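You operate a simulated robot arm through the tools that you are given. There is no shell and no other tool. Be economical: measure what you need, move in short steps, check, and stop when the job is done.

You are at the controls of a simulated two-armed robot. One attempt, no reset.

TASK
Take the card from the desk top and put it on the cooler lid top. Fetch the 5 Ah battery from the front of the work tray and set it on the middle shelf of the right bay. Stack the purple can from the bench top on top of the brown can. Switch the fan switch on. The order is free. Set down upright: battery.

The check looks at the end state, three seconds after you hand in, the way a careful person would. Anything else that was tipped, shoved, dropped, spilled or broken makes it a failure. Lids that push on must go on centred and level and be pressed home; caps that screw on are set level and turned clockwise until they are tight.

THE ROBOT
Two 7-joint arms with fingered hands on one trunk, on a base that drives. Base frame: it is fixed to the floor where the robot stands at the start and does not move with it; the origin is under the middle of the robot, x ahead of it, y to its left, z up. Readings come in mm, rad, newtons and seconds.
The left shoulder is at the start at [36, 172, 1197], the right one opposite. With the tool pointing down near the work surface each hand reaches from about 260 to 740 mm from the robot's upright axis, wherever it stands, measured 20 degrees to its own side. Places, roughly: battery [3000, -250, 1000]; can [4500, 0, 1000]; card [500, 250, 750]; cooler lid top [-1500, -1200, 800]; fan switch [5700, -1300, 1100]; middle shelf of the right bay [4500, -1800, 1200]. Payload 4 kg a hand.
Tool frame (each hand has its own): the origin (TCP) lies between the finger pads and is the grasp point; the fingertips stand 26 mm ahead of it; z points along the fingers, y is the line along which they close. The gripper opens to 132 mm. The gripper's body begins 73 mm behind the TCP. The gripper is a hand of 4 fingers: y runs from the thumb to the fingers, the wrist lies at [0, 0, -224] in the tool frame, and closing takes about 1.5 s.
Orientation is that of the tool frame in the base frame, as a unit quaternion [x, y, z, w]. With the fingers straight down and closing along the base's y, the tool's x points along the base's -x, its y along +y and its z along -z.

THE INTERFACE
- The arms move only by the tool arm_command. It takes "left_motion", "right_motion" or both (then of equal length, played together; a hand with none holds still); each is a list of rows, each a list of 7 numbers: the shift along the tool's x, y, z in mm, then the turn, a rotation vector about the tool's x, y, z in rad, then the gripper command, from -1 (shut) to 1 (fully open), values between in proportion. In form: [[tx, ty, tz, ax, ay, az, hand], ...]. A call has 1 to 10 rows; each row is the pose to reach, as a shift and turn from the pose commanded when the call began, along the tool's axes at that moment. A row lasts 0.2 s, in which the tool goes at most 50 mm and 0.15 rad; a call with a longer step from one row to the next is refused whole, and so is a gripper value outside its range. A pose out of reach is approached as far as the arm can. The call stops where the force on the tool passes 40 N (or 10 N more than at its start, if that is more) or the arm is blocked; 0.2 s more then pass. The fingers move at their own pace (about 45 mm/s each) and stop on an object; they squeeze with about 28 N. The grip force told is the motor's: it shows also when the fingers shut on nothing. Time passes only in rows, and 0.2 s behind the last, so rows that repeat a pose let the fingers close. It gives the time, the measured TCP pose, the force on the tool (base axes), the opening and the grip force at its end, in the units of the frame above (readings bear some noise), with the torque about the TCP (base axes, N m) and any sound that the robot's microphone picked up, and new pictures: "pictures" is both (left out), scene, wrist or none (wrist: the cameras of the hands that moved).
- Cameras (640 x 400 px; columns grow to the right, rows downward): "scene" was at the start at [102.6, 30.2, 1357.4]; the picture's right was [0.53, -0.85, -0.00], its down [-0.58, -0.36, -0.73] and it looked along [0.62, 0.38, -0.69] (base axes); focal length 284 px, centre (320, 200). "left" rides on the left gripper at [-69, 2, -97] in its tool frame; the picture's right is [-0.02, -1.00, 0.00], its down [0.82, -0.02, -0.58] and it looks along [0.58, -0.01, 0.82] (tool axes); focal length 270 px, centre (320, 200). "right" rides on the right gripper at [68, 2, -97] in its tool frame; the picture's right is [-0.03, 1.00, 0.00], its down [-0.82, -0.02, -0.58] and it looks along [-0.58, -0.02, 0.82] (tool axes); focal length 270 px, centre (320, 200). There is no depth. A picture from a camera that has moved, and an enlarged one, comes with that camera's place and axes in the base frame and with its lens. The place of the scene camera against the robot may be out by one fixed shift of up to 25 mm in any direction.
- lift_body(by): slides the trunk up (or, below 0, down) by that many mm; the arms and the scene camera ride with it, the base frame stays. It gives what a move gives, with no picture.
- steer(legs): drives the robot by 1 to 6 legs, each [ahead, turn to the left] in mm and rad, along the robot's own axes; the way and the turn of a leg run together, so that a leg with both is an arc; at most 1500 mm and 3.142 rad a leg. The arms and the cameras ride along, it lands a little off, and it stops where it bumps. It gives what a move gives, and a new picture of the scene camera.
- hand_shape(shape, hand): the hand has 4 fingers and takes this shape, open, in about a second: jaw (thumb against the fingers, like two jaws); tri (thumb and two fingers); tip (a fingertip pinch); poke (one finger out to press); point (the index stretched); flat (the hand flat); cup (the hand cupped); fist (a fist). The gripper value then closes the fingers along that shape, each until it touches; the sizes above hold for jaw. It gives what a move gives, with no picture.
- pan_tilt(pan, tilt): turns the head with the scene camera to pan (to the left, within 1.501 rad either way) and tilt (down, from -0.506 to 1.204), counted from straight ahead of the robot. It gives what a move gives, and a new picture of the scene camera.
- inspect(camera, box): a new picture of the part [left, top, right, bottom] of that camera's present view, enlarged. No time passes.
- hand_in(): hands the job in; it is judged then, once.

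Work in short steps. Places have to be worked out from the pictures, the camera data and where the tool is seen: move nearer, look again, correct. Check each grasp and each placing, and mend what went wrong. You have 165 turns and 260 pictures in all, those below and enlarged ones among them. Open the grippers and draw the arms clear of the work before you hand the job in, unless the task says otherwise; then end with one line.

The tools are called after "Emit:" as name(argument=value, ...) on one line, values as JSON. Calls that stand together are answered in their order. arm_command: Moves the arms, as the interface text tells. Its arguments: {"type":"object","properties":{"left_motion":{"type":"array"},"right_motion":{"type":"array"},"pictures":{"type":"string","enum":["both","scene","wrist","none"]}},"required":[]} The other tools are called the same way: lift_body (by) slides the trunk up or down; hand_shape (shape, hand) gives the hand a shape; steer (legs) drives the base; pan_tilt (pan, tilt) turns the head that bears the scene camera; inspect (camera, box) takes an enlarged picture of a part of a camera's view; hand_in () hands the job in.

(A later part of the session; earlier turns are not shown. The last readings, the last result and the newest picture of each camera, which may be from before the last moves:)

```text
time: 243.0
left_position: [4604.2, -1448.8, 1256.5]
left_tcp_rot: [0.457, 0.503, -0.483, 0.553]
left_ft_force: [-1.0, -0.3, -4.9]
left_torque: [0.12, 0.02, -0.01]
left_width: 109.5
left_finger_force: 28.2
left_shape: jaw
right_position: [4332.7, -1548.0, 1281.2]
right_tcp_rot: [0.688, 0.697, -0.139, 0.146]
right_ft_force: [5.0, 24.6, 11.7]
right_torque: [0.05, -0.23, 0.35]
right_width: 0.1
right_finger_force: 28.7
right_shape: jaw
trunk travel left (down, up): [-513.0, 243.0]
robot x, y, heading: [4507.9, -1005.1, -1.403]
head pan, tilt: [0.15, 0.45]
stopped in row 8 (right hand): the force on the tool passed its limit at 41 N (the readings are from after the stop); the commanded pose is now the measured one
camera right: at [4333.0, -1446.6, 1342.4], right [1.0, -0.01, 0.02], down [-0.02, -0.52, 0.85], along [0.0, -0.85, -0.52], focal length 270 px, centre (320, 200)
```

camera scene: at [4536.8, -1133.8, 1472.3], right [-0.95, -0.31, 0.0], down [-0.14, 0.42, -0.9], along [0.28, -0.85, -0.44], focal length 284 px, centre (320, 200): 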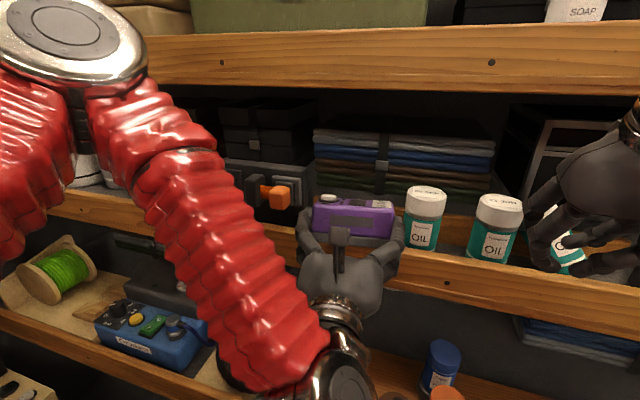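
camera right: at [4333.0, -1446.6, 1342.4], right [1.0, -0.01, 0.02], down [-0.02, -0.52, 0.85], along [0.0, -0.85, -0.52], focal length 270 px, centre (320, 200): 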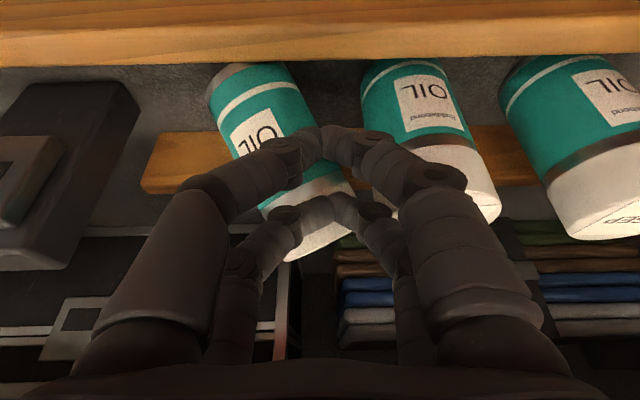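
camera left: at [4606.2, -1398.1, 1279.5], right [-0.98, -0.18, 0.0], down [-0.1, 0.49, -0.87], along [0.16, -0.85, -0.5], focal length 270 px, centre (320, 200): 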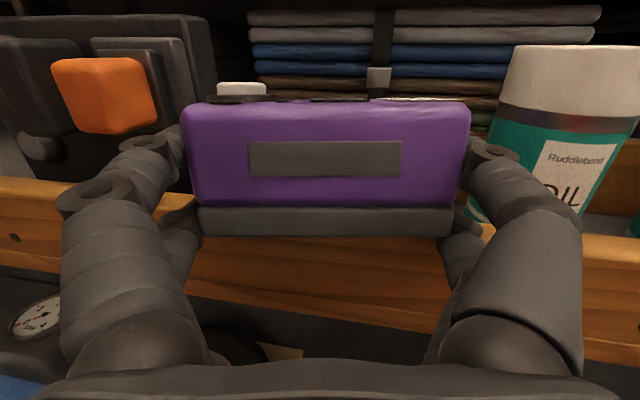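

Pushing from the front won't right it. Better: straddle can 3 with open fingers and squeeze, since parallel fingers will stand it up. I back out, open to ~122 mm and line up at x ≈ 4289.

Emit:
arm_command(right_motion=[[18, 0, -8, 0, 0, 0, -1], [45, 0, -19, 0, 0, 0, -0.5], [69, 0, -29, 0, 0, 0, 0.3], [75, -22, -10, 0, 0, 0, 0.7], [85, -44, 9, 0, 0, 0, 0.85], [85, -44, 9, 0, 0, 0, 0.85], [85, -44, 9, 0, 0, 0, 0.85]], pictures="wrist")

```text
time: 244.6
left_position: [4604.2, -1452.5, 1256.2]
left_tcp_rot: [0.457, 0.503, -0.483, 0.552]
left_ft_force: [-0.2, -0.1, -3.7]
left_torque: [0.12, 0.02, 0.02]
left_width: 109.5
left_finger_force: 28.4
left_shape: jaw
right_position: [4288.4, -1477.7, 1234.5]
right_tcp_rot: [0.69, 0.695, -0.139, 0.144]
right_ft_force: [0.1, -0.1, -1.2]
right_torque: [-0.04, 0.02, 0.01]
right_width: 101.2
right_finger_force: 0.0
right_shape: jaw
trunk travel left (down, up): [-513.0, 243.0]
robot x, y, heading: [4506.7, -1010.3, -1.399]
head pan, tilt: [0.15, 0.45]
camera right: at [4289.2, -1376.4, 1295.4], right [1.0, -0.02, 0.02], down [-0.02, -0.52, 0.85], along [-0.01, -0.85, -0.52], focal length 270 px, centre (320, 200)
```

right: 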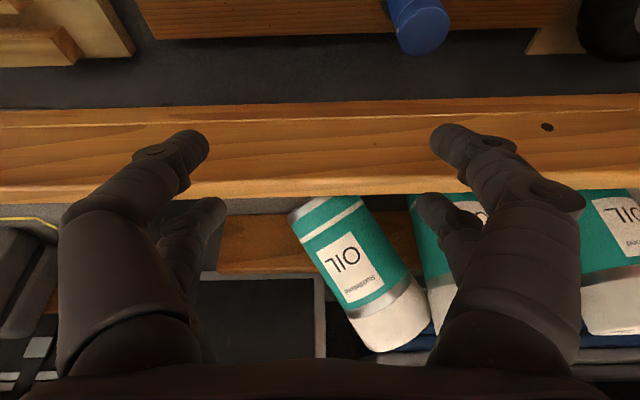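

Clear view: can 3 leans ~30° onto can 2, which hasn't moved. I advance the open fingers on both sides of can 3.

Emit:
arm_command(right_motion=[[-20, 0, 9, 0, 0, 0, 0.85], [-40, 0, 18, 0, 0, 0, 0.85], [-55, 0, 25, 0, 0, 0, 0.85], [-68, 0, 31, 0, 0, 0, 0.85], [-77, 0, 35, 0, 0, 0, 0.85]], pictures="wrist")

```text
time: 245.8
left_position: [4603.8, -1452.3, 1257.0]
left_tcp_rot: [0.458, 0.503, -0.483, 0.552]
left_ft_force: [1.1, 0.0, -4.4]
left_torque: [0.15, 0.02, -0.01]
left_width: 109.6
left_finger_force: 27.4
left_shape: jaw
right_position: [4287.3, -1564.2, 1235.7]
right_tcp_rot: [0.69, 0.695, -0.14, 0.144]
right_ft_force: [0.2, 6.5, 0.1]
right_torque: [-0.06, 0.0, 0.41]
right_width: 122.0
right_finger_force: 0.1
right_shape: jaw
trunk travel left (down, up): [-513.0, 243.0]
robot x, y, heading: [4501.9, -1010.4, -1.401]
head pan, tilt: [0.15, 0.45]
camera right: at [4287.4, -1462.1, 1296.5], right [1.0, -0.01, 0.02], down [-0.02, -0.52, 0.85], along [0.0, -0.85, -0.52], focal length 270 px, centre (320, 200)
```

right: 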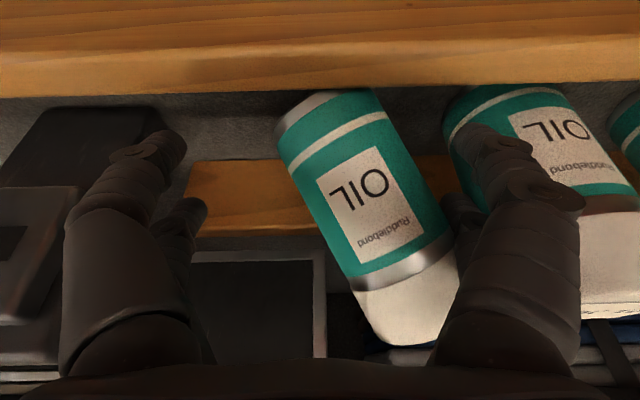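

The right finger pair is between the cans and the left pair is free. I close gradually to stand the can up.

Emit:
arm_command(right_motion=[[0, 0, 0, 0, 0, 0, 0.7], [0, 0, 0, 0, 0, 0, 0.55], [0, 0, 0, 0, 0, 0, 0.4], [0, 0, 0, 0, 0, 0, 0.3], [0, 0, 0, 0, 0, 0, 0.2], [0, 0, 0, 0, 0, 0, 0.1], [0, 0, 0, 0, 0, 0, 0.1]], pictures="wrist")

```text
time: 247.4
left_position: [4604.0, -1453.4, 1255.7]
left_tcp_rot: [0.457, 0.503, -0.483, 0.552]
left_ft_force: [0.9, -0.2, -3.6]
left_torque: [0.12, 0.01, 0.0]
left_width: 109.8
left_finger_force: 28.1
left_shape: jaw
right_position: [4287.5, -1565.9, 1235.0]
right_tcp_rot: [0.691, 0.695, -0.139, 0.144]
right_ft_force: [-0.7, -0.2, -0.9]
right_torque: [0.01, -0.02, -0.01]
right_width: 73.2
right_finger_force: 0.0
right_shape: jaw
trunk travel left (down, up): [-513.0, 243.0]
robot x, y, heading: [4506.3, -1008.6, -1.401]
head pan, tilt: [0.15, 0.45]
camera right: at [4287.6, -1463.3, 1296.1], right [1.0, -0.02, 0.02], down [-0.02, -0.52, 0.85], along [-0.01, -0.85, -0.52], focal length 270 px, centre (320, 200)
```

right: 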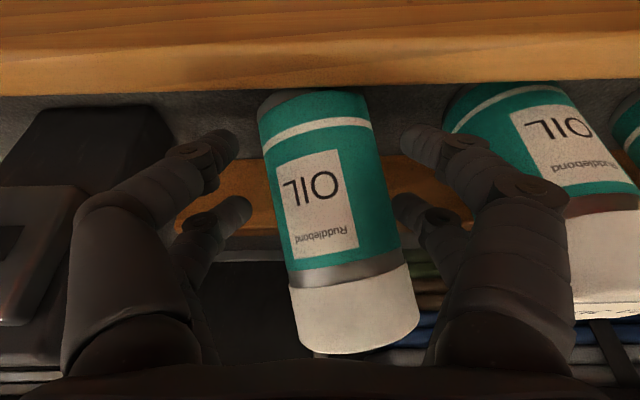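

Nearly upright. I squeeze a little further to align it fully.

Emit:
arm_command(right_motion=[[0, 0, 0, 0, 0, 0, 0.0], [0, 0, 0, 0, 0, 0, -0.1], [0, 0, 0, 0, 0, 0, -0.2], [0, 0, 0, 0, 0, 0, -0.2], [0, 0, 0, 0, 0, 0, -0.2]], pictures="wrist")

```text
time: 248.6
left_position: [4604.1, -1453.0, 1256.5]
left_tcp_rot: [0.457, 0.504, -0.482, 0.552]
left_ft_force: [0.4, 0.5, -5.0]
left_torque: [0.12, 0.01, -0.01]
left_width: 109.7
left_finger_force: 28.1
left_shape: jaw
right_position: [4287.3, -1564.4, 1235.4]
right_tcp_rot: [0.691, 0.695, -0.138, 0.144]
right_ft_force: [-0.5, -0.2, 0.5]
right_torque: [0.01, -0.03, 0.01]
right_width: 54.8
right_finger_force: 0.1
right_shape: jaw
trunk travel left (down, up): [-513.0, 243.0]
robot x, y, heading: [4501.2, -1009.1, -1.403]
head pan, tilt: [0.15, 0.45]
camera right: at [4287.5, -1463.3, 1296.1], right [1.0, -0.02, 0.02], down [-0.02, -0.52, 0.85], along [-0.01, -0.85, -0.52], focal length 270 px, centre (320, 200)
```

right: 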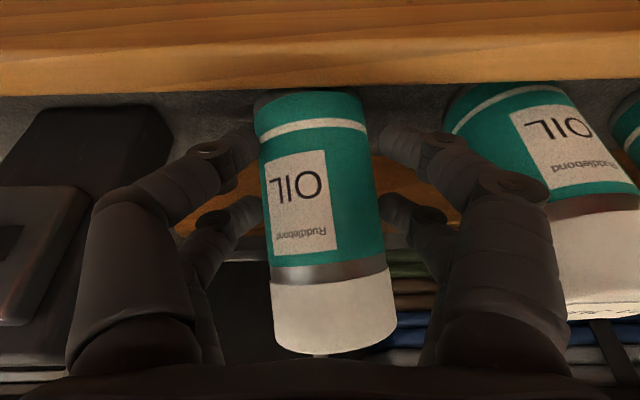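

Emit:
arm_command(right_motion=[[0, 0, 0, 0, 0, 0, -0.25], [0, 0, 0, 0, 0, 0, -0.3], [0, 0, 0, 0, 0, 0, -0.35], [0, 0, 0, 0, 0, 0, -0.35]], pictures="wrist")

```text
time: 249.6
left_position: [4602.7, -1452.9, 1256.2]
left_tcp_rot: [0.457, 0.503, -0.482, 0.553]
left_ft_force: [1.1, -0.6, -3.7]
left_torque: [0.11, 0.0, -0.02]
left_width: 109.9
left_finger_force: 28.7
left_shape: jaw
right_position: [4286.2, -1563.6, 1232.9]
right_tcp_rot: [0.691, 0.695, -0.139, 0.143]
right_ft_force: [-0.6, 4.0, -3.5]
right_torque: [0.18, 0.0, -0.02]
right_width: 28.1
right_finger_force: 28.3
right_shape: jaw
trunk travel left (down, up): [-513.0, 243.0]
robot x, y, heading: [4506.8, -1010.7, -1.401]
head pan, tilt: [0.15, 0.45]
camera right: at [4287.5, -1462.7, 1295.7], right [1.0, -0.02, 0.01], down [-0.02, -0.53, 0.85], along [-0.01, -0.85, -0.53], focal length 270 px, centre (320, 200)
```

right: 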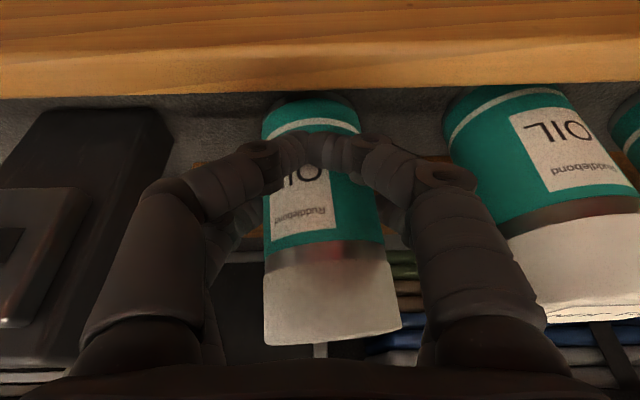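

The can is upright and pushed against the rear board. I open and withdraw to check it.

Emit:
arm_command(right_motion=[[0, 0, 0, 0, 0, 0, -0.1], [0, 0, 0, 0, 0, 0, 0.1], [0, 0, 0, 0, 0, 0, 0.25], [0, 0, 0, 0, 0, 0, 0.25], [15, 0, -6, 0, 0, 0, 0.25], [40, 0, -17, 0, 0, 0, 0.25], [75, 0, -32, 0, 0, 0, 0.25], [110, 0, -46, 0, 0, 0, 0.25]], pictures="both")

```text
time: 251.4
left_position: [4602.9, -1451.8, 1254.9]
left_tcp_rot: [0.457, 0.504, -0.482, 0.552]
left_ft_force: [-1.1, 0.4, -3.2]
left_torque: [0.12, 0.01, 0.02]
left_width: 109.7
left_finger_force: 27.8
left_shape: jaw
right_position: [4286.8, -1443.9, 1231.7]
right_tcp_rot: [0.69, 0.695, -0.139, 0.145]
right_ft_force: [-0.2, 0.2, 0.6]
right_torque: [0.01, -0.02, -0.01]
right_width: 82.1
right_finger_force: 0.0
right_shape: jaw
trunk travel left (down, up): [-513.0, 243.0]
robot x, y, heading: [4504.7, -1007.1, -1.401]
head pan, tilt: [0.15, 0.45]
camera scene: at [4536.7, -1129.9, 1472.8], right [-0.95, -0.31, 0.0], down [-0.14, 0.41, -0.9], along [0.28, -0.85, -0.44], focal length 284 px, centre (320, 200)
camera right: at [4287.6, -1343.1, 1292.9], right [1.0, -0.02, 0.02], down [-0.02, -0.52, 0.85], along [-0.01, -0.85, -0.52], focal length 270 px, centre (320, 200)
```

scene: 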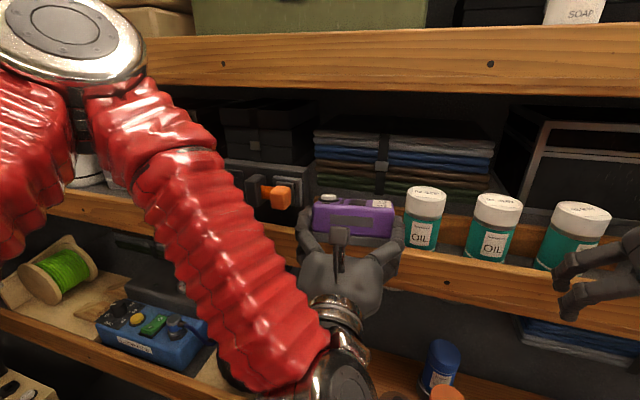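
right: 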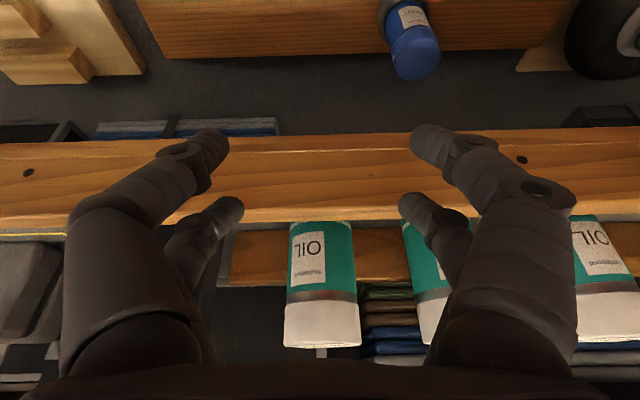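

All three cans stand upright in place. I retract the right hand well clear, and move the battery straight in above the lane.

Emit:
arm_command(left_motion=[[0, 2, 0, 0, 0, 0, -0.5], [2, 4, 28, 0, 0, 0, -0.5], [4, 6, 55, 0, 0, 0, -0.5], [6, 8, 80, 0, 0, 0, -0.5]], right_motion=[[35, 0, 0, 0, 0, 0, 0.25], [70, 10, 0, 0, 0, 0, 0.25], [105, 25, 20, 0, 0, 0, 0.5], [136, 40, 40, 0, 0, 0, 0.5]], pictures="both")

```text
time: 252.4
left_position: [4624.3, -1532.7, 1256.2]
left_tcp_rot: [0.457, 0.504, -0.481, 0.553]
left_ft_force: [0.4, -0.9, -4.2]
left_torque: [0.11, -0.01, -0.05]
left_width: 109.8
left_finger_force: 28.6
left_shape: jaw
right_position: [4318.9, -1420.8, 1159.6]
right_tcp_rot: [0.691, 0.695, -0.138, 0.144]
right_ft_force: [0.0, -0.3, 0.2]
right_torque: [0.02, 0.0, 0.01]
right_width: 98.5
right_finger_force: 0.0
right_shape: jaw
right hand out of reach, approached as far as the arm can: row 2, 3, 4
trunk travel left (down, up): [-513.0, 243.0]
robot x, y, heading: [4509.3, -1009.9, -1.397]
head pan, tilt: [0.15, 0.45]
camera scene: at [4537.8, -1132.6, 1472.4], right [-0.95, -0.31, 0.0], down [-0.14, 0.42, -0.9], along [0.28, -0.85, -0.44], focal length 284 px, centre (320, 200)
camera right: at [4319.3, -1319.3, 1219.9], right [1.0, -0.02, 0.02], down [-0.02, -0.53, 0.85], along [-0.01, -0.85, -0.53], focal length 270 px, centre (320, 200)
camera left: at [4611.6, -1431.7, 1316.2], right [-0.99, -0.11, 0.01], down [-0.06, 0.51, -0.86], along [0.1, -0.85, -0.52], focal length 270 px, centre (320, 200)
```

scene: 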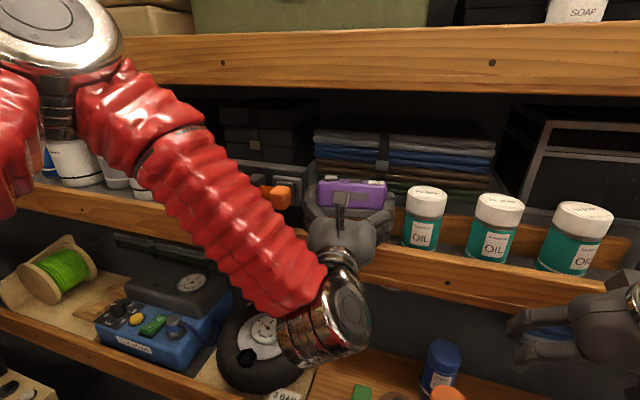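
right: 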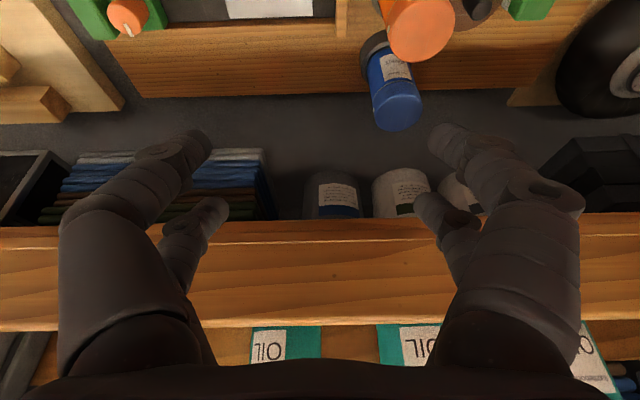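
left: 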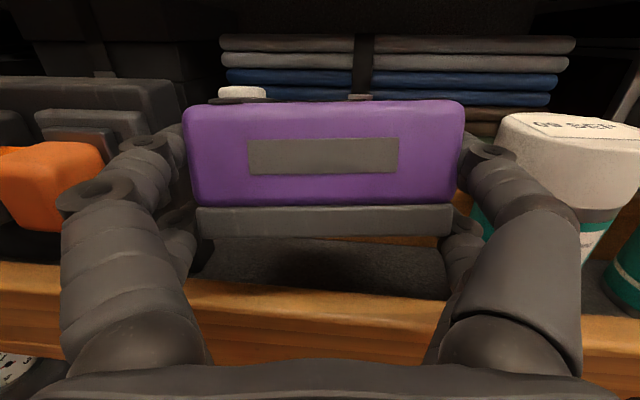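

Good. I advance 22 mm more and lower gently.

Emit:
arm_command(left_motion=[[0, 0, 12, 0, 0, 0, -0.5], [2, 0, 24, 0, 0, 0, -0.5], [12, 0, 25, 0, 0, 0, -0.5], [22, 0, 25, 0, 0, 0, -0.5], [29, 0, 25, 0, 0, 0, -0.5]], pictures="wrist")

```text
time: 253.6
left_position: [4624.3, -1558.5, 1231.1]
left_tcp_rot: [0.456, 0.504, -0.482, 0.553]
left_ft_force: [0.1, -0.3, -4.6]
left_torque: [0.15, -0.01, -0.03]
left_width: 109.8
left_finger_force: 27.8
left_shape: jaw
right_position: [4317.2, -1420.3, 1159.2]
right_tcp_rot: [0.691, 0.695, -0.139, 0.145]
right_ft_force: [0.3, 0.7, 0.1]
right_torque: [-0.02, -0.01, 0.0]
right_width: 98.9
right_finger_force: 0.0
right_shape: jaw
trunk travel left (down, up): [-513.0, 243.0]
robot x, y, heading: [4504.3, -1008.0, -1.403]
head pan, tilt: [0.15, 0.45]
camera left: at [4612.0, -1457.5, 1290.2], right [-0.99, -0.11, 0.01], down [-0.06, 0.51, -0.86], along [0.1, -0.85, -0.51], focal length 270 px, centre (320, 200)
```

left: 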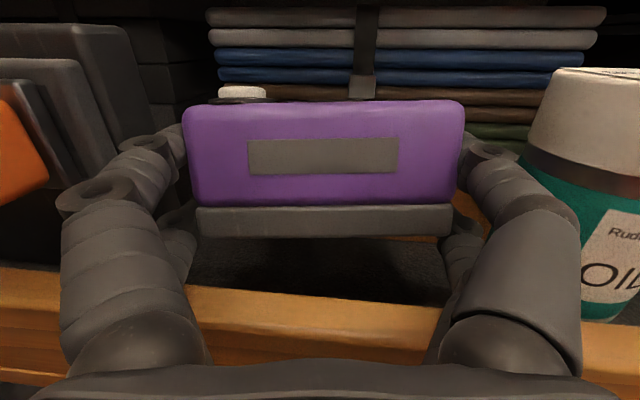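

Still free. I continue down in small steps.

Emit:
arm_command(left_motion=[[4, 0, 0, 0, 0, 0, -0.5], [8, 0, 0, 0, 0, 0, -0.5], [12, 0, 0, 0, 0, 0, -0.5], [16, 0, 0, 0, 0, 0, -0.5], [20, 0, 0, 0, 0, 0, -0.5]], pictures="wrist")

```text
time: 254.6
left_position: [4624.9, -1558.8, 1226.2]
left_tcp_rot: [0.447, 0.499, -0.491, 0.556]
left_ft_force: [1.4, 8.4, 12.8]
left_torque: [1.08, 0.85, -0.48]
left_width: 109.9
left_finger_force: 28.5
left_shape: jaw
right_position: [4318.2, -1417.4, 1160.9]
right_tcp_rot: [0.69, 0.695, -0.139, 0.145]
right_ft_force: [0.2, 0.9, 0.0]
right_torque: [0.0, 0.0, 0.02]
right_width: 98.8
right_finger_force: 0.2
right_shape: jaw
trunk travel left (down, up): [-513.0, 243.0]
robot x, y, heading: [4503.5, -1008.3, -1.402]
head pan, tilt: [0.15, 0.45]
stopped in row 4 (left hand): the force on the tool passed its limit at 44 N (the readings are from after the stop); the commanded pose is now the measured one
camera left: at [4613.0, -1456.5, 1283.4], right [-0.99, -0.12, 0.02], down [-0.07, 0.49, -0.87], along [0.09, -0.87, -0.49], focal length 270 px, centre (320, 200)
```

left: 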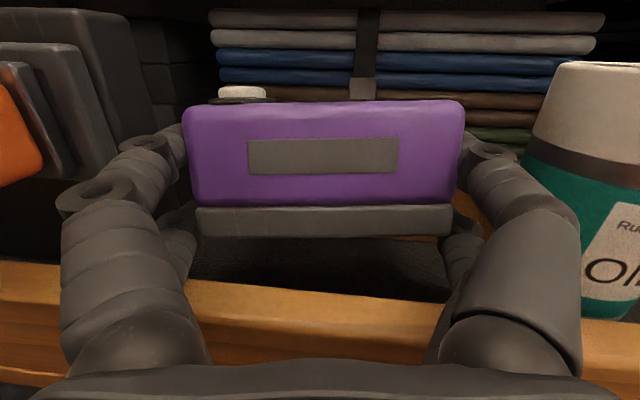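

The hand's underside touches the rail. I raise it slightly, lower the tilt by 0.28 rad so the wrist comes up, then lower again.

Emit:
arm_command(left_motion=[[-8, 0, 0, 0, 0.14, 0, -0.5], [-8, 0, 0, 0, 0.28, 0, -0.5], [0, 0, 0, 0, 0.28, 0, -0.5], [5, 0, 0, 0, 0.28, 0, -0.5], [9, 0, 0, 0, 0.28, 0, -0.5]], pictures="wrist")

```text
time: 255.8
left_position: [4622.9, -1557.0, 1218.3]
left_tcp_rot: [0.512, 0.572, -0.423, 0.482]
left_ft_force: [-1.8, 19.3, 14.8]
left_torque: [-1.01, 0.88, -1.04]
left_width: 110.0
left_finger_force: 28.0
left_shape: jaw
right_position: [4316.8, -1414.9, 1161.8]
right_tcp_rot: [0.69, 0.695, -0.14, 0.146]
right_ft_force: [0.4, 0.2, 0.4]
right_torque: [-0.01, -0.01, 0.01]
right_width: 98.8
right_finger_force: 0.1
right_shape: jaw
trunk travel left (down, up): [-513.0, 243.0]
robot x, y, heading: [4506.0, -1006.7, -1.404]
head pan, tilt: [0.15, 0.45]
camera left: at [4613.4, -1474.3, 1302.7], right [-0.99, -0.12, 0.02], down [-0.1, 0.71, -0.7], along [0.07, -0.7, -0.71], focal length 270 px, centre (320, 200)
```

left: 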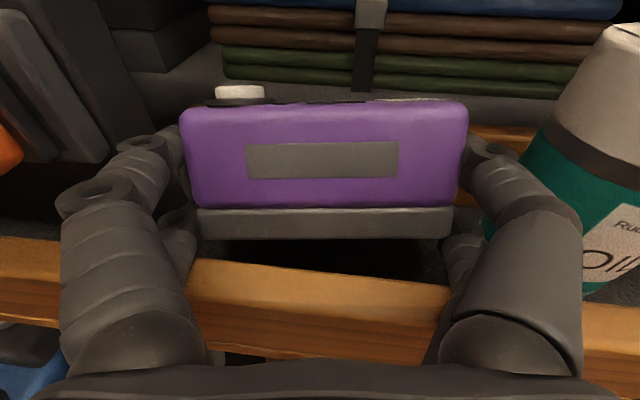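

The battery's back touches the board; I shift 12 mm toward the aisle and lower again.

Emit:
arm_command(left_motion=[[-2, 0, -6, 0, 0, 0, -0.5], [-2, 0, -12, 0, 0, 0, -0.5], [3, 0, -11, 0, 0, 0, -0.5], [7, 0, -11, 0, 0, 0, -0.5], [10, 0, -10, 0, 0, 0, -0.5]], pictures="both")

Emit:
inspect(camera="scene", box=[260, 140, 460, 300])

```text
time: 256.7
left_position: [4623.4, -1552.9, 1218.6]
left_tcp_rot: [0.508, 0.571, -0.424, 0.486]
left_ft_force: [-0.5, -5.1, 3.6]
left_torque: [0.13, -0.37, -0.26]
left_width: 109.6
left_finger_force: 27.9
left_shape: jaw
right_position: [4318.0, -1420.0, 1160.0]
right_tcp_rot: [0.69, 0.695, -0.139, 0.145]
right_ft_force: [-0.3, 0.7, 1.0]
right_torque: [-0.01, -0.03, 0.0]
right_width: 98.7
right_finger_force: 0.1
right_shape: jaw
trunk travel left (down, up): [-513.0, 243.0]
robot x, y, heading: [4502.9, -1006.2, -1.401]
head pan, tilt: [0.15, 0.45]
stopped in row 4 (left hand): the force on the tool passed its limit at 42 N (the readings are from after the stop); the commanded pose is now the measured one
camera scene: at [4536.8, -1131.1, 1472.4], right [-0.95, -0.31, 0.0], down [-0.14, 0.41, -0.9], along [0.28, -0.85, -0.44], focal length 284 px, centre (320, 200)
camera left: at [4613.5, -1469.0, 1301.4], right [-0.99, -0.13, 0.02], down [-0.1, 0.7, -0.71], along [0.08, -0.7, -0.71], focal length 270 px, centre (320, 200)
```

scene: 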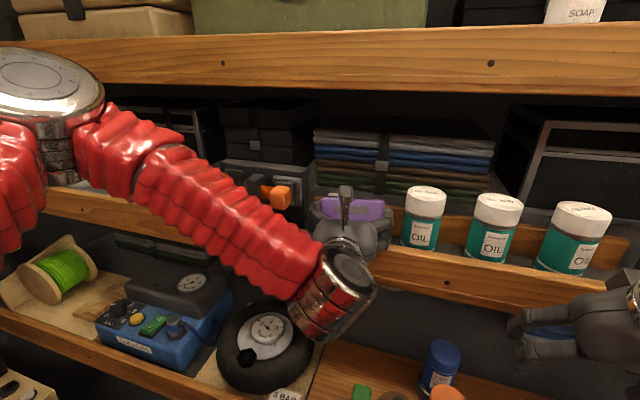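
left: 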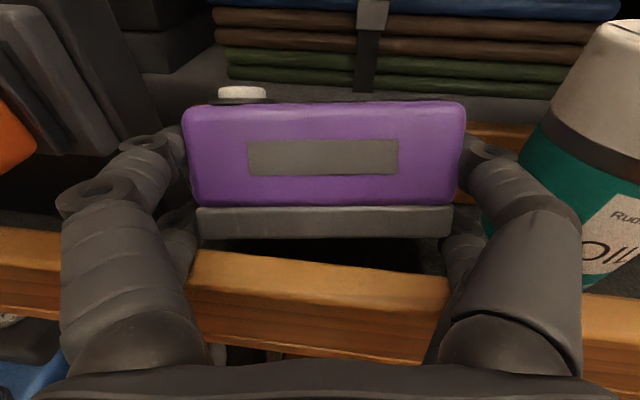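

```text
2.50 times, centred on (360, 220) of scene
camera zoom: at [4536.8, -1131.1, 1472.4], right [-0.95, -0.31, 0.0], down [-0.14, 0.41, -0.9], along [0.28, -0.85, -0.44], focal length 710 px, centre (220, 150)
```

zoom: 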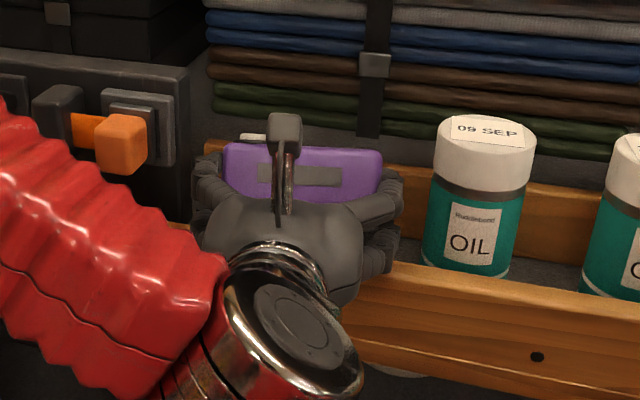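

The palm rests near the rail with the battery just above the shelf. I release it slowly so it settles onto its base.

Emit:
arm_command(left_motion=[[0, 0, 0, 0, 0, 0, 0.66], [0, 0, 0, 0, 0, 0, 0.7], [0, 0, 0, 0, 0, 0, 0.74], [0, 0, 0, 0, 0, 0, 0.78], [0, 0, 0, 0, 0, 0, 0.83], [0, 0, 0, 0, 0, 0, 0.83]], pictures="wrist")

Emit:
inspect(camera="scene", box=[260, 140, 460, 300])

```text
time: 258.1
left_position: [4623.2, -1551.2, 1217.4]
left_tcp_rot: [0.508, 0.571, -0.424, 0.486]
left_ft_force: [-2.6, -6.4, 13.0]
left_torque: [0.08, -0.46, -0.27]
left_width: 120.6
left_finger_force: 0.1
left_shape: jaw
right_position: [4317.3, -1418.8, 1160.6]
right_tcp_rot: [0.691, 0.695, -0.139, 0.144]
right_ft_force: [-0.3, 0.3, -0.5]
right_torque: [0.01, 0.03, 0.01]
right_width: 98.8
right_finger_force: 0.0
right_shape: jaw
trunk travel left (down, up): [-513.0, 243.0]
robot x, y, heading: [4500.3, -1004.9, -1.405]
head pan, tilt: [0.15, 0.45]
camera left: at [4613.0, -1468.3, 1301.4], right [-0.99, -0.13, 0.02], down [-0.1, 0.7, -0.71], along [0.08, -0.7, -0.71], focal length 270 px, centre (320, 200)
```

left: 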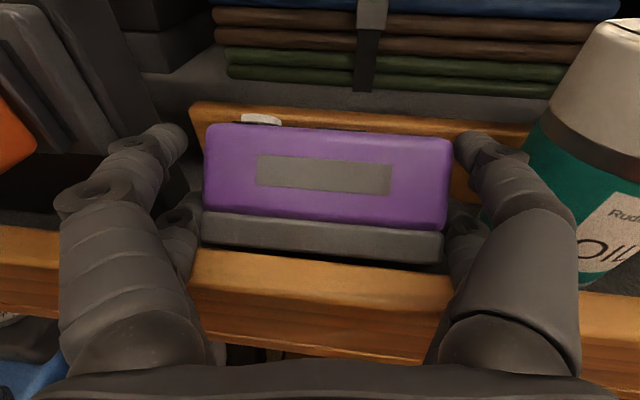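

```text
2.50 times, centred on (360, 220) of scene
camera zoom: at [4536.3, -1130.6, 1472.8], right [-0.95, -0.31, 0.0], down [-0.14, 0.41, -0.9], along [0.28, -0.85, -0.44], focal length 710 px, centre (220, 150)
```

zoom: 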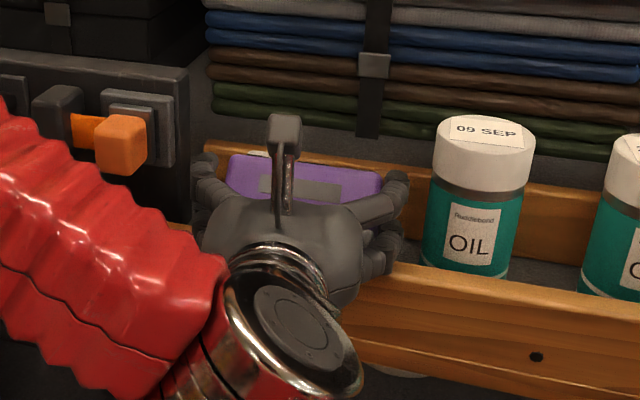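

It rests leaning back on the board. I grip it again (now above its middle) and pull the top toward the aisle; the rail's lip will hold its foot so it stands up.

Emit:
arm_command(left_motion=[[-2, 0, 0, 0, 0, 0, 0.6], [-2, 0, 0, 0, 0, 0, 0.3], [-2, 0, 0, 0, 0, 0, 0], [-2, 0, 0, 0, 0, 0, 0], [-3, 0, -5, 0, -0.04, 0, 0], [-4, 0, -10, 0, -0.08, 0, 0], [-4, 0, -14, 0, -0.12, 0, 0]], pictures="wrist")

```text
time: 259.7
left_position: [4624.0, -1539.0, 1223.4]
left_tcp_rot: [0.481, 0.54, -0.454, 0.52]
left_ft_force: [-1.0, -13.0, 4.1]
left_torque: [-0.25, -0.25, -0.35]
left_width: 112.7
left_finger_force: 28.1
left_shape: jaw
right_position: [4317.3, -1421.6, 1160.3]
right_tcp_rot: [0.69, 0.696, -0.137, 0.144]
right_ft_force: [0.2, -1.4, 0.5]
right_torque: [-0.01, -0.01, 0.02]
right_width: 98.6
right_finger_force: 0.0
right_shape: jaw
trunk travel left (down, up): [-513.0, 243.0]
robot x, y, heading: [4507.8, -1011.3, -1.398]
head pan, tilt: [0.15, 0.45]
camera left: at [4611.9, -1446.9, 1297.3], right [-0.99, -0.13, 0.02], down [-0.09, 0.61, -0.79], along [0.09, -0.78, -0.62], focal length 270 px, centre (320, 200)
```

left: 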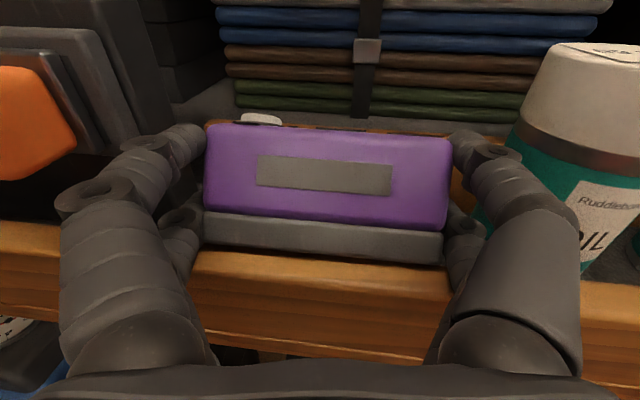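

It's held, with the foot on the rail. I keep pulling the top toward the aisle and roll a bit further.

Emit:
arm_command(left_motion=[[0, 0, -5, 0, -0.05, 0, 0], [0, 0, -10, 0, -0.1, 0, 0], [-1, 0, -15, 0, -0.15, 0, 0], [-1, 0, -19, 0, -0.18, 0, 0]], pictures="wrist")

Emit:
inspect(camera="scene", box=[260, 140, 460, 300])

```text
time: 260.7
left_position: [4620.5, -1522.8, 1227.2]
left_tcp_rot: [0.437, 0.492, -0.496, 0.567]
left_ft_force: [2.4, -22.5, 20.3]
left_torque: [-0.96, 0.82, 0.86]
left_width: 112.7
left_finger_force: 27.9
left_shape: jaw
right_position: [4319.0, -1422.4, 1159.5]
right_tcp_rot: [0.691, 0.695, -0.138, 0.144]
right_ft_force: [-0.2, 0.3, -0.5]
right_torque: [0.04, 0.0, 0.02]
right_width: 98.6
right_finger_force: 0.0
right_shape: jaw
trunk travel left (down, up): [-513.0, 243.0]
robot x, y, heading: [4505.6, -1009.7, -1.4]
head pan, tilt: [0.15, 0.45]
camera left: at [4608.1, -1418.1, 1281.9], right [-0.99, -0.12, 0.02], down [-0.07, 0.46, -0.89], along [0.1, -0.88, -0.46], focal length 270 px, centre (320, 200)
```

left: 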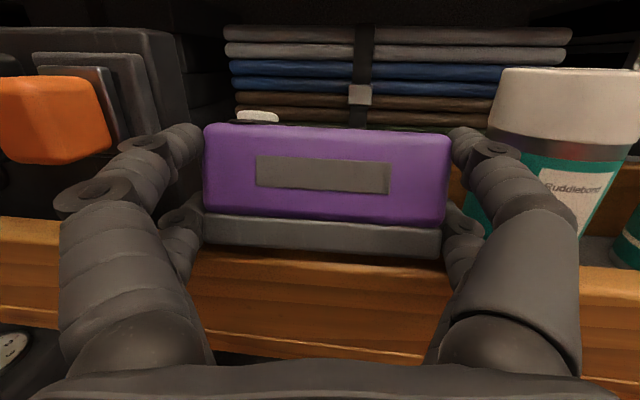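

```text
2.50 times, centred on (360, 220) of scene
camera zoom: at [4536.9, -1133.3, 1472.6], right [-0.95, -0.31, 0.0], down [-0.14, 0.42, -0.9], along [0.28, -0.85, -0.44], focal length 710 px, centre (220, 150)
```

zoom: 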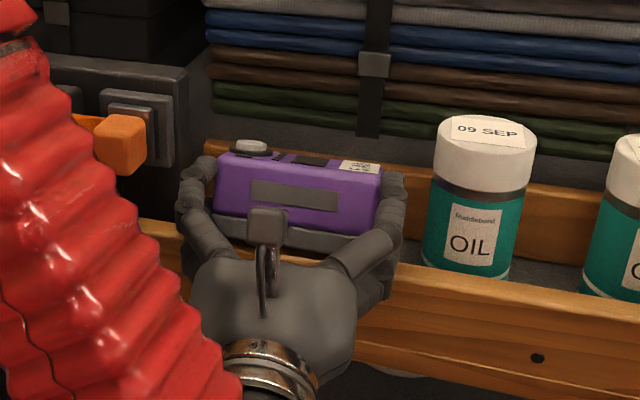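

Now it is upright but standing on the rail. I lift slightly, move it 34 mm in behind the rail, and lower.

Emit:
arm_command(left_motion=[[-8, 0, 1, 0, 0, 0, 0], [-9, 0, 12, 0, 0.03, 0, 0], [-8, 0, 24, 0, 0.06, 0, 0], [-6, 0, 36, 0, 0.1, 0, 0], [-1, 0, 37, 0, 0.1, 0, 0], [4, 0, 37, 0, 0.1, 0, 0]], pictures="wrist")

Emit:
inspect(camera="scene", box=[260, 140, 460, 300])

```text
time: 262.1
left_position: [4623.7, -1555.3, 1229.0]
left_tcp_rot: [0.462, 0.518, -0.475, 0.541]
left_ft_force: [0.2, 9.3, 3.7]
left_torque: [-0.35, 0.51, -0.51]
left_width: 112.6
left_finger_force: 27.7
left_shape: jaw
right_position: [4317.8, -1416.9, 1160.5]
right_tcp_rot: [0.69, 0.695, -0.14, 0.146]
right_ft_force: [-0.1, 0.1, 0.9]
right_torque: [-0.01, -0.03, 0.01]
right_width: 98.6
right_finger_force: 0.1
right_shape: jaw
trunk travel left (down, up): [-513.0, 243.0]
robot x, y, heading: [4506.7, -1008.3, -1.4]
head pan, tilt: [0.15, 0.45]
camera left: at [4612.3, -1456.2, 1293.0], right [-0.99, -0.12, 0.02], down [-0.08, 0.54, -0.84], along [0.09, -0.83, -0.55], focal length 270 px, centre (320, 200)
```

left: 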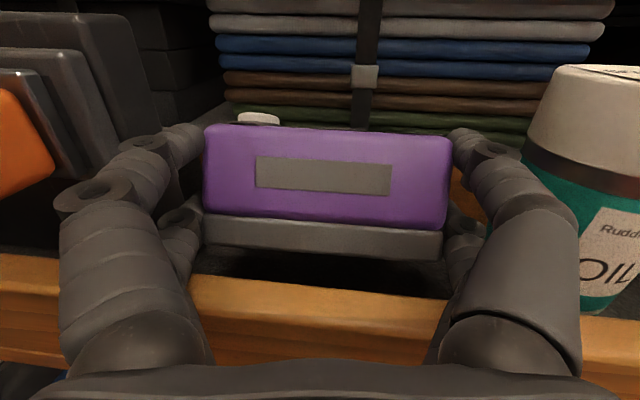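

```text
2.50 times, centred on (360, 220) of scene
camera zoom: at [4537.0, -1128.4, 1473.0], right [-0.95, -0.31, 0.0], down [-0.14, 0.41, -0.9], along [0.28, -0.86, -0.43], focal length 710 px, centre (220, 150)
```

zoom: 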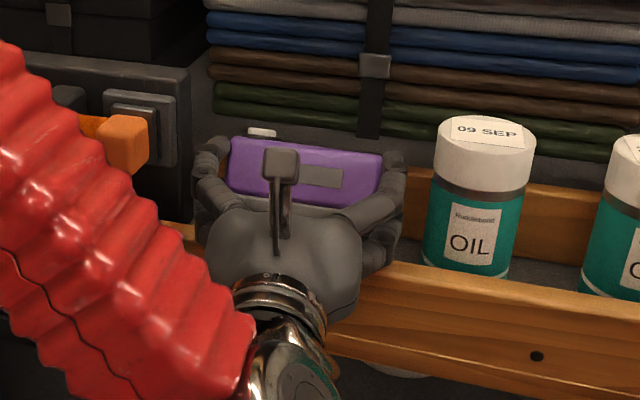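

The board pushed it back into a lean. I repeat the roll-up on the rail, then lift higher and go in less deep before releasing.

Emit:
arm_command(left_motion=[[3, 0, -6, 0, -0.02, 0, 0], [4, 0, -14, 0, -0.05, 0, 0], [4, 0, -22, 0, -0.08, 0, 0], [3, 0, -30, 0, -0.11, 0, 0], [2, 0, -36, 0, -0.13, 0, 0], [2, 0, -40, 0, -0.13, 0, 0]], pictures="none")

Emit:
inspect(camera="scene", box=[260, 140, 460, 300])

```text
time: 263.7
left_position: [4621.5, -1518.7, 1228.4]
left_tcp_rot: [0.426, 0.481, -0.505, 0.576]
left_ft_force: [0.6, -5.7, 3.1]
left_torque: [-0.2, 0.3, 0.3]
left_width: 112.9
left_finger_force: 28.1
left_shape: jaw
right_position: [4319.0, -1419.5, 1159.9]
right_tcp_rot: [0.691, 0.695, -0.139, 0.145]
right_ft_force: [-0.4, 0.4, 0.1]
right_torque: [-0.03, 0.01, -0.02]
right_width: 98.7
right_finger_force: 0.1
right_shape: jaw
trunk travel left (down, up): [-513.0, 243.0]
robot x, y, heading: [4504.5, -1011.9, -1.398]
head pan, tilt: [0.15, 0.45]
stopped in row 6 (left hand): the force on the tool passed its limit at 40 N (the readings are from after the stop); the commanded pose is now the measured one
```

```text
2.50 times, centred on (360, 220) of scene
camera zoom: at [4536.8, -1130.6, 1472.3], right [-0.95, -0.31, 0.0], down [-0.14, 0.41, -0.9], along [0.28, -0.85, -0.44], focal length 710 px, centre (220, 150)
```

zoom: 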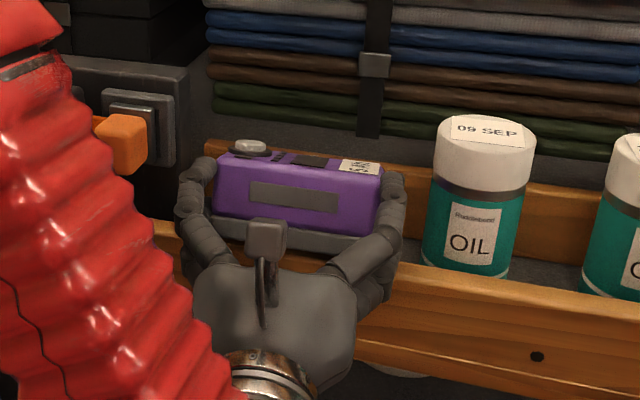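

Upright in the grip again. Keeping this tilt I lift, go in 30 mm, and lower toward the shelf.

Emit:
arm_command(left_motion=[[-14, 0, 2, 0, 0, 0, 0], [-13, -1, 12, 0, 0, 0, 0], [-10, -3, 24, 0, 0, 0, 0], [-8, -4, 33, 0, 0, 0, 0], [-2, -4, 32, 0, 0, 0, 0], [3, -4, 32, 0, 0, 0, 0]], pictures="wrist")

Emit:
inspect(camera="scene", box=[260, 140, 460, 300])

```text
time: 265.1
left_position: [4621.9, -1551.3, 1229.7]
left_tcp_rot: [0.428, 0.481, -0.505, 0.575]
left_ft_force: [-0.5, 0.6, -2.6]
left_torque: [0.25, 0.16, -0.01]
left_width: 112.5
left_finger_force: 28.2
left_shape: jaw
right_position: [4317.8, -1419.4, 1161.2]
right_tcp_rot: [0.691, 0.695, -0.139, 0.144]
right_ft_force: [0.6, -0.8, -0.4]
right_torque: [-0.01, 0.0, -0.01]
right_width: 98.7
right_finger_force: 0.1
right_shape: jaw
trunk travel left (down, up): [-513.0, 243.0]
robot x, y, heading: [4503.1, -1007.0, -1.406]
head pan, tilt: [0.15, 0.45]
camera left: at [4608.7, -1444.7, 1279.7], right [-0.99, -0.12, 0.02], down [-0.07, 0.42, -0.9], along [0.1, -0.9, -0.43], focal length 270 px, centre (320, 200)
```

left: 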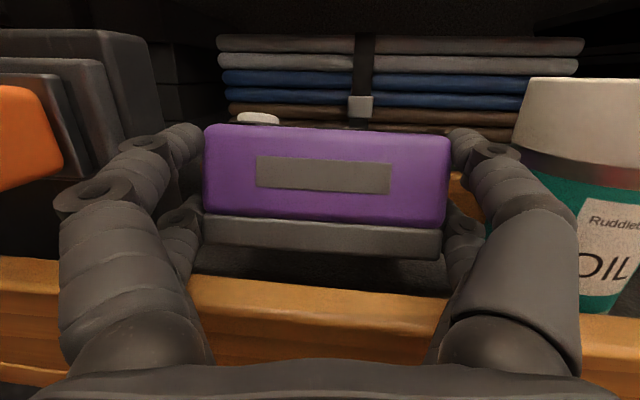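

```text
2.50 times, centred on (360, 220) of scene
camera zoom: at [4536.8, -1130.9, 1472.7], right [-0.95, -0.31, 0.0], down [-0.14, 0.41, -0.9], along [0.28, -0.85, -0.44], focal length 710 px, centre (220, 150)
```

zoom: 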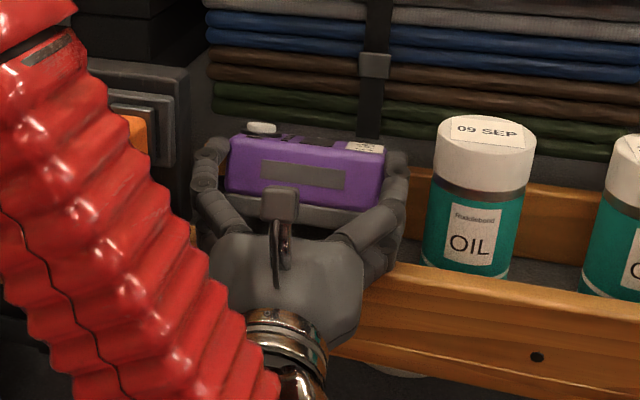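

Clear of the board and behind the rail. I lower a little more and release.

Emit:
arm_command(left_motion=[[3, 0, 0, 0, 0, 0, 0], [5, 0, 0, 0, 0, 0, 0], [5, 0, 0, 0, 0, 0, 0.7], [5, 0, 0, 0, 0, 0, 0.74], [5, 0, 0, 0, 0, 0, 0.78], [5, 0, 0, 0, 0, 0, 0.83], [5, 0, 0, 0, 0, 0, 0.83], [5, 0, 0, 0, 0, 0, 0.83]], pictures="wrist")

Emit:
inspect(camera="scene", box=[260, 140, 460, 300])

```text
time: 266.9
left_position: [4621.6, -1550.6, 1227.9]
left_tcp_rot: [0.424, 0.48, -0.506, 0.578]
left_ft_force: [-1.5, -2.2, 33.9]
left_torque: [0.97, 2.03, 0.21]
left_width: 120.7
left_finger_force: 0.1
left_shape: jaw
right_position: [4318.4, -1416.4, 1161.4]
right_tcp_rot: [0.69, 0.695, -0.139, 0.145]
right_ft_force: [-0.3, -0.5, 0.0]
right_torque: [0.03, 0.04, -0.01]
right_width: 98.9
right_finger_force: 0.1
right_shape: jaw
trunk travel left (down, up): [-513.0, 243.0]
robot x, y, heading: [4503.5, -1008.5, -1.404]
head pan, tilt: [0.15, 0.45]
camera left: at [4608.5, -1443.5, 1277.1], right [-0.99, -0.12, 0.02], down [-0.07, 0.42, -0.91], along [0.1, -0.9, -0.42], focal length 270 px, centre (320, 200)
```

left: 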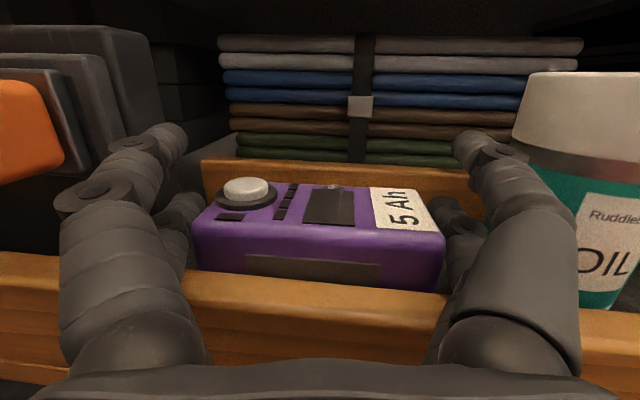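

```text
2.50 times, centred on (360, 220) of scene
camera zoom: at [4536.2, -1128.2, 1473.0], right [-0.95, -0.31, 0.0], down [-0.14, 0.41, -0.9], along [0.28, -0.86, -0.43], focal length 710 px, centre (220, 150)
```

zoom: 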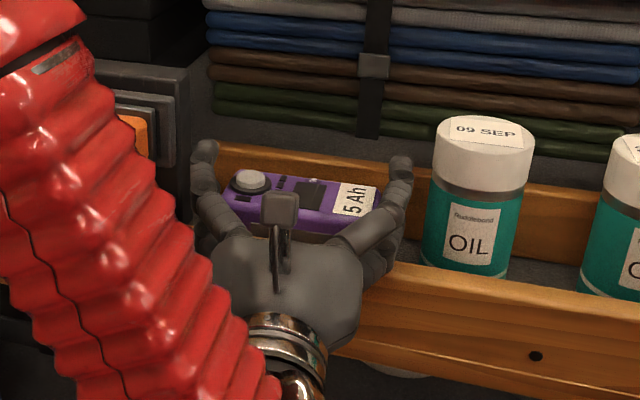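

The battery now stands upright, flat behind the rail. I lift the hand slightly and withdraw straight out.

Emit:
arm_command(left_motion=[[-6, 0, 0, 0, 0, 0, 0.83], [-14, 0, -4, 0, 0, 0, 0.83], [-22, 0, -20, 0, 0, 0, 0.83], [-28, 0, -45, 0, 0, 0, 0.83], [-30, 0, -80, 0, 0, 0, 0.83], [-30, 0, -110, 0, 0, 0, 0.83]], pictures="both")

```text
time: 268.3
left_position: [4603.2, -1438.2, 1238.5]
left_tcp_rot: [0.428, 0.481, -0.504, 0.576]
left_ft_force: [0.5, 0.7, -0.1]
left_torque: [0.01, -0.01, 0.05]
left_width: 120.4
left_finger_force: 0.0
left_shape: jaw
right_position: [4316.8, -1418.8, 1160.7]
right_tcp_rot: [0.69, 0.695, -0.138, 0.146]
right_ft_force: [0.1, -0.6, -0.4]
right_torque: [0.04, 0.0, 0.0]
right_width: 98.8
right_finger_force: 0.1
right_shape: jaw
trunk travel left (down, up): [-513.0, 243.0]
robot x, y, heading: [4504.1, -1011.0, -1.406]
head pan, tilt: [0.15, 0.45]
camera scene: at [4535.0, -1128.8, 1472.9], right [-0.95, -0.31, 0.0], down [-0.14, 0.41, -0.9], along [0.28, -0.86, -0.43], focal length 284 px, centre (320, 200)
camera left: at [4590.4, -1332.3, 1287.9], right [-0.99, -0.12, 0.02], down [-0.07, 0.42, -0.9], along [0.1, -0.9, -0.43], focal length 270 px, centre (320, 200)
```

scene: 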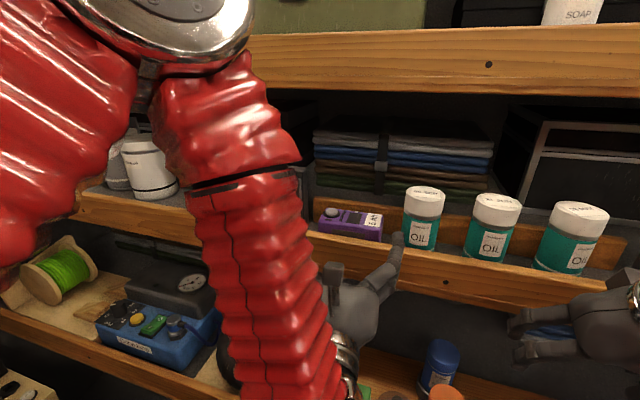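
left: 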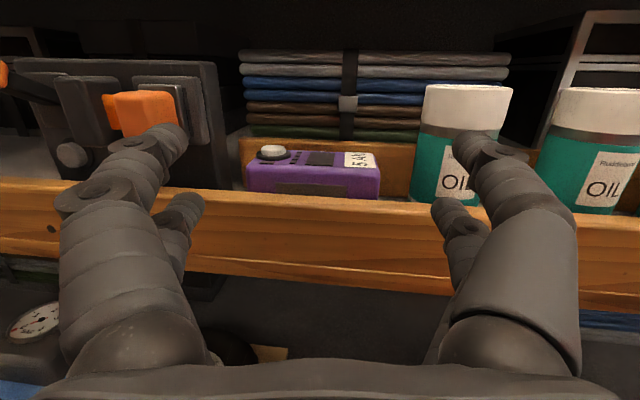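

Battery done. Now the left hand goes back to its neutral fingers-down pose.

Emit:
arm_command(left_motion=[[0, 5, -15, -0.003, 0.149, -0.003, 1], [2, 10, -30, -0.006, 0.298, -0.007, 1], [5, 18, -45, -0.008, 0.447, -0.01, 1], [8, 26, -60, -0.011, 0.596, -0.014, 1], [12, 34, -70, -0.014, 0.745, -0.017, 1], [18, 42, -76, -0.017, 0.894, -0.02, 1], [24, 50, -80, -0.02, 1.043, -0.024, 1], [30, 58, -81, -0.023, 1.19, -0.027, 1], [38, 64, -81, -0.026, 1.34, -0.03, 1], [45, 69, -81, -0.028, 1.485, -0.034, 1]], pictures="none")

Emit:
steer(legs=[[-150, 0]])

```text
time: 270.5
left_position: [4667.8, -1359.3, 1177.6]
left_tcp_rot: [0.641, 0.757, -0.083, 0.095]
left_ft_force: [-0.4, -0.3, 0.7]
left_torque: [-0.01, 0.03, -0.01]
left_width: 131.9
left_finger_force: 0.0
left_shape: jaw
left hand out of reach, approached as far as the arm can: row 2, 3, 4, 5, 6, 7
right_position: [4318.0, -1419.6, 1159.2]
right_tcp_rot: [0.69, 0.695, -0.139, 0.144]
right_ft_force: [-0.4, -0.1, -0.2]
right_torque: [0.0, -0.05, -0.03]
right_width: 98.6
right_finger_force: 0.1
right_shape: jaw
trunk travel left (down, up): [-513.0, 243.0]
robot x, y, heading: [4502.3, -1011.1, -1.402]
head pan, tilt: [0.15, 0.45]
```

```text
time: 271.8
left_position: [4642.8, -1210.3, 1178.7]
left_tcp_rot: [0.639, 0.759, -0.084, 0.097]
left_ft_force: [-0.2, 0.0, 0.3]
left_torque: [-0.02, -0.01, -0.01]
left_width: 131.9
left_finger_force: 0.0
left_shape: jaw
right_position: [4293.6, -1272.4, 1161.7]
right_tcp_rot: [0.689, 0.696, -0.139, 0.145]
right_ft_force: [-0.6, -0.3, -0.3]
right_torque: [-0.04, 0.0, 0.01]
right_width: 98.7
right_finger_force: 0.1
right_shape: jaw
trunk travel left (down, up): [-513.0, 243.0]
robot x, y, heading: [4480.7, -859.8, -1.399]
head pan, tilt: [0.15, 0.45]
camera scene: at [4511.8, -982.6, 1472.9], right [-0.95, -0.32, 0.0], down [-0.14, 0.41, -0.9], along [0.29, -0.85, -0.43], focal length 284 px, centre (320, 200)
```

scene: 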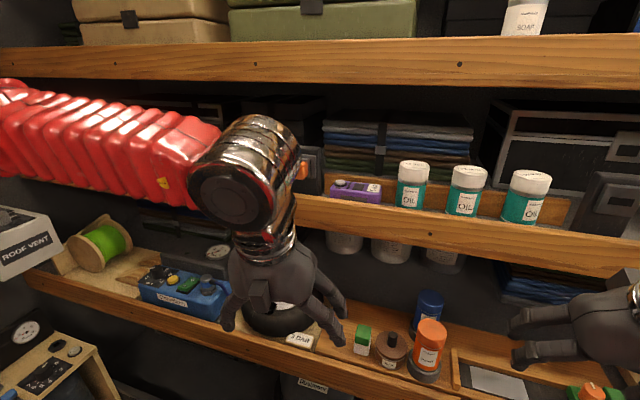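

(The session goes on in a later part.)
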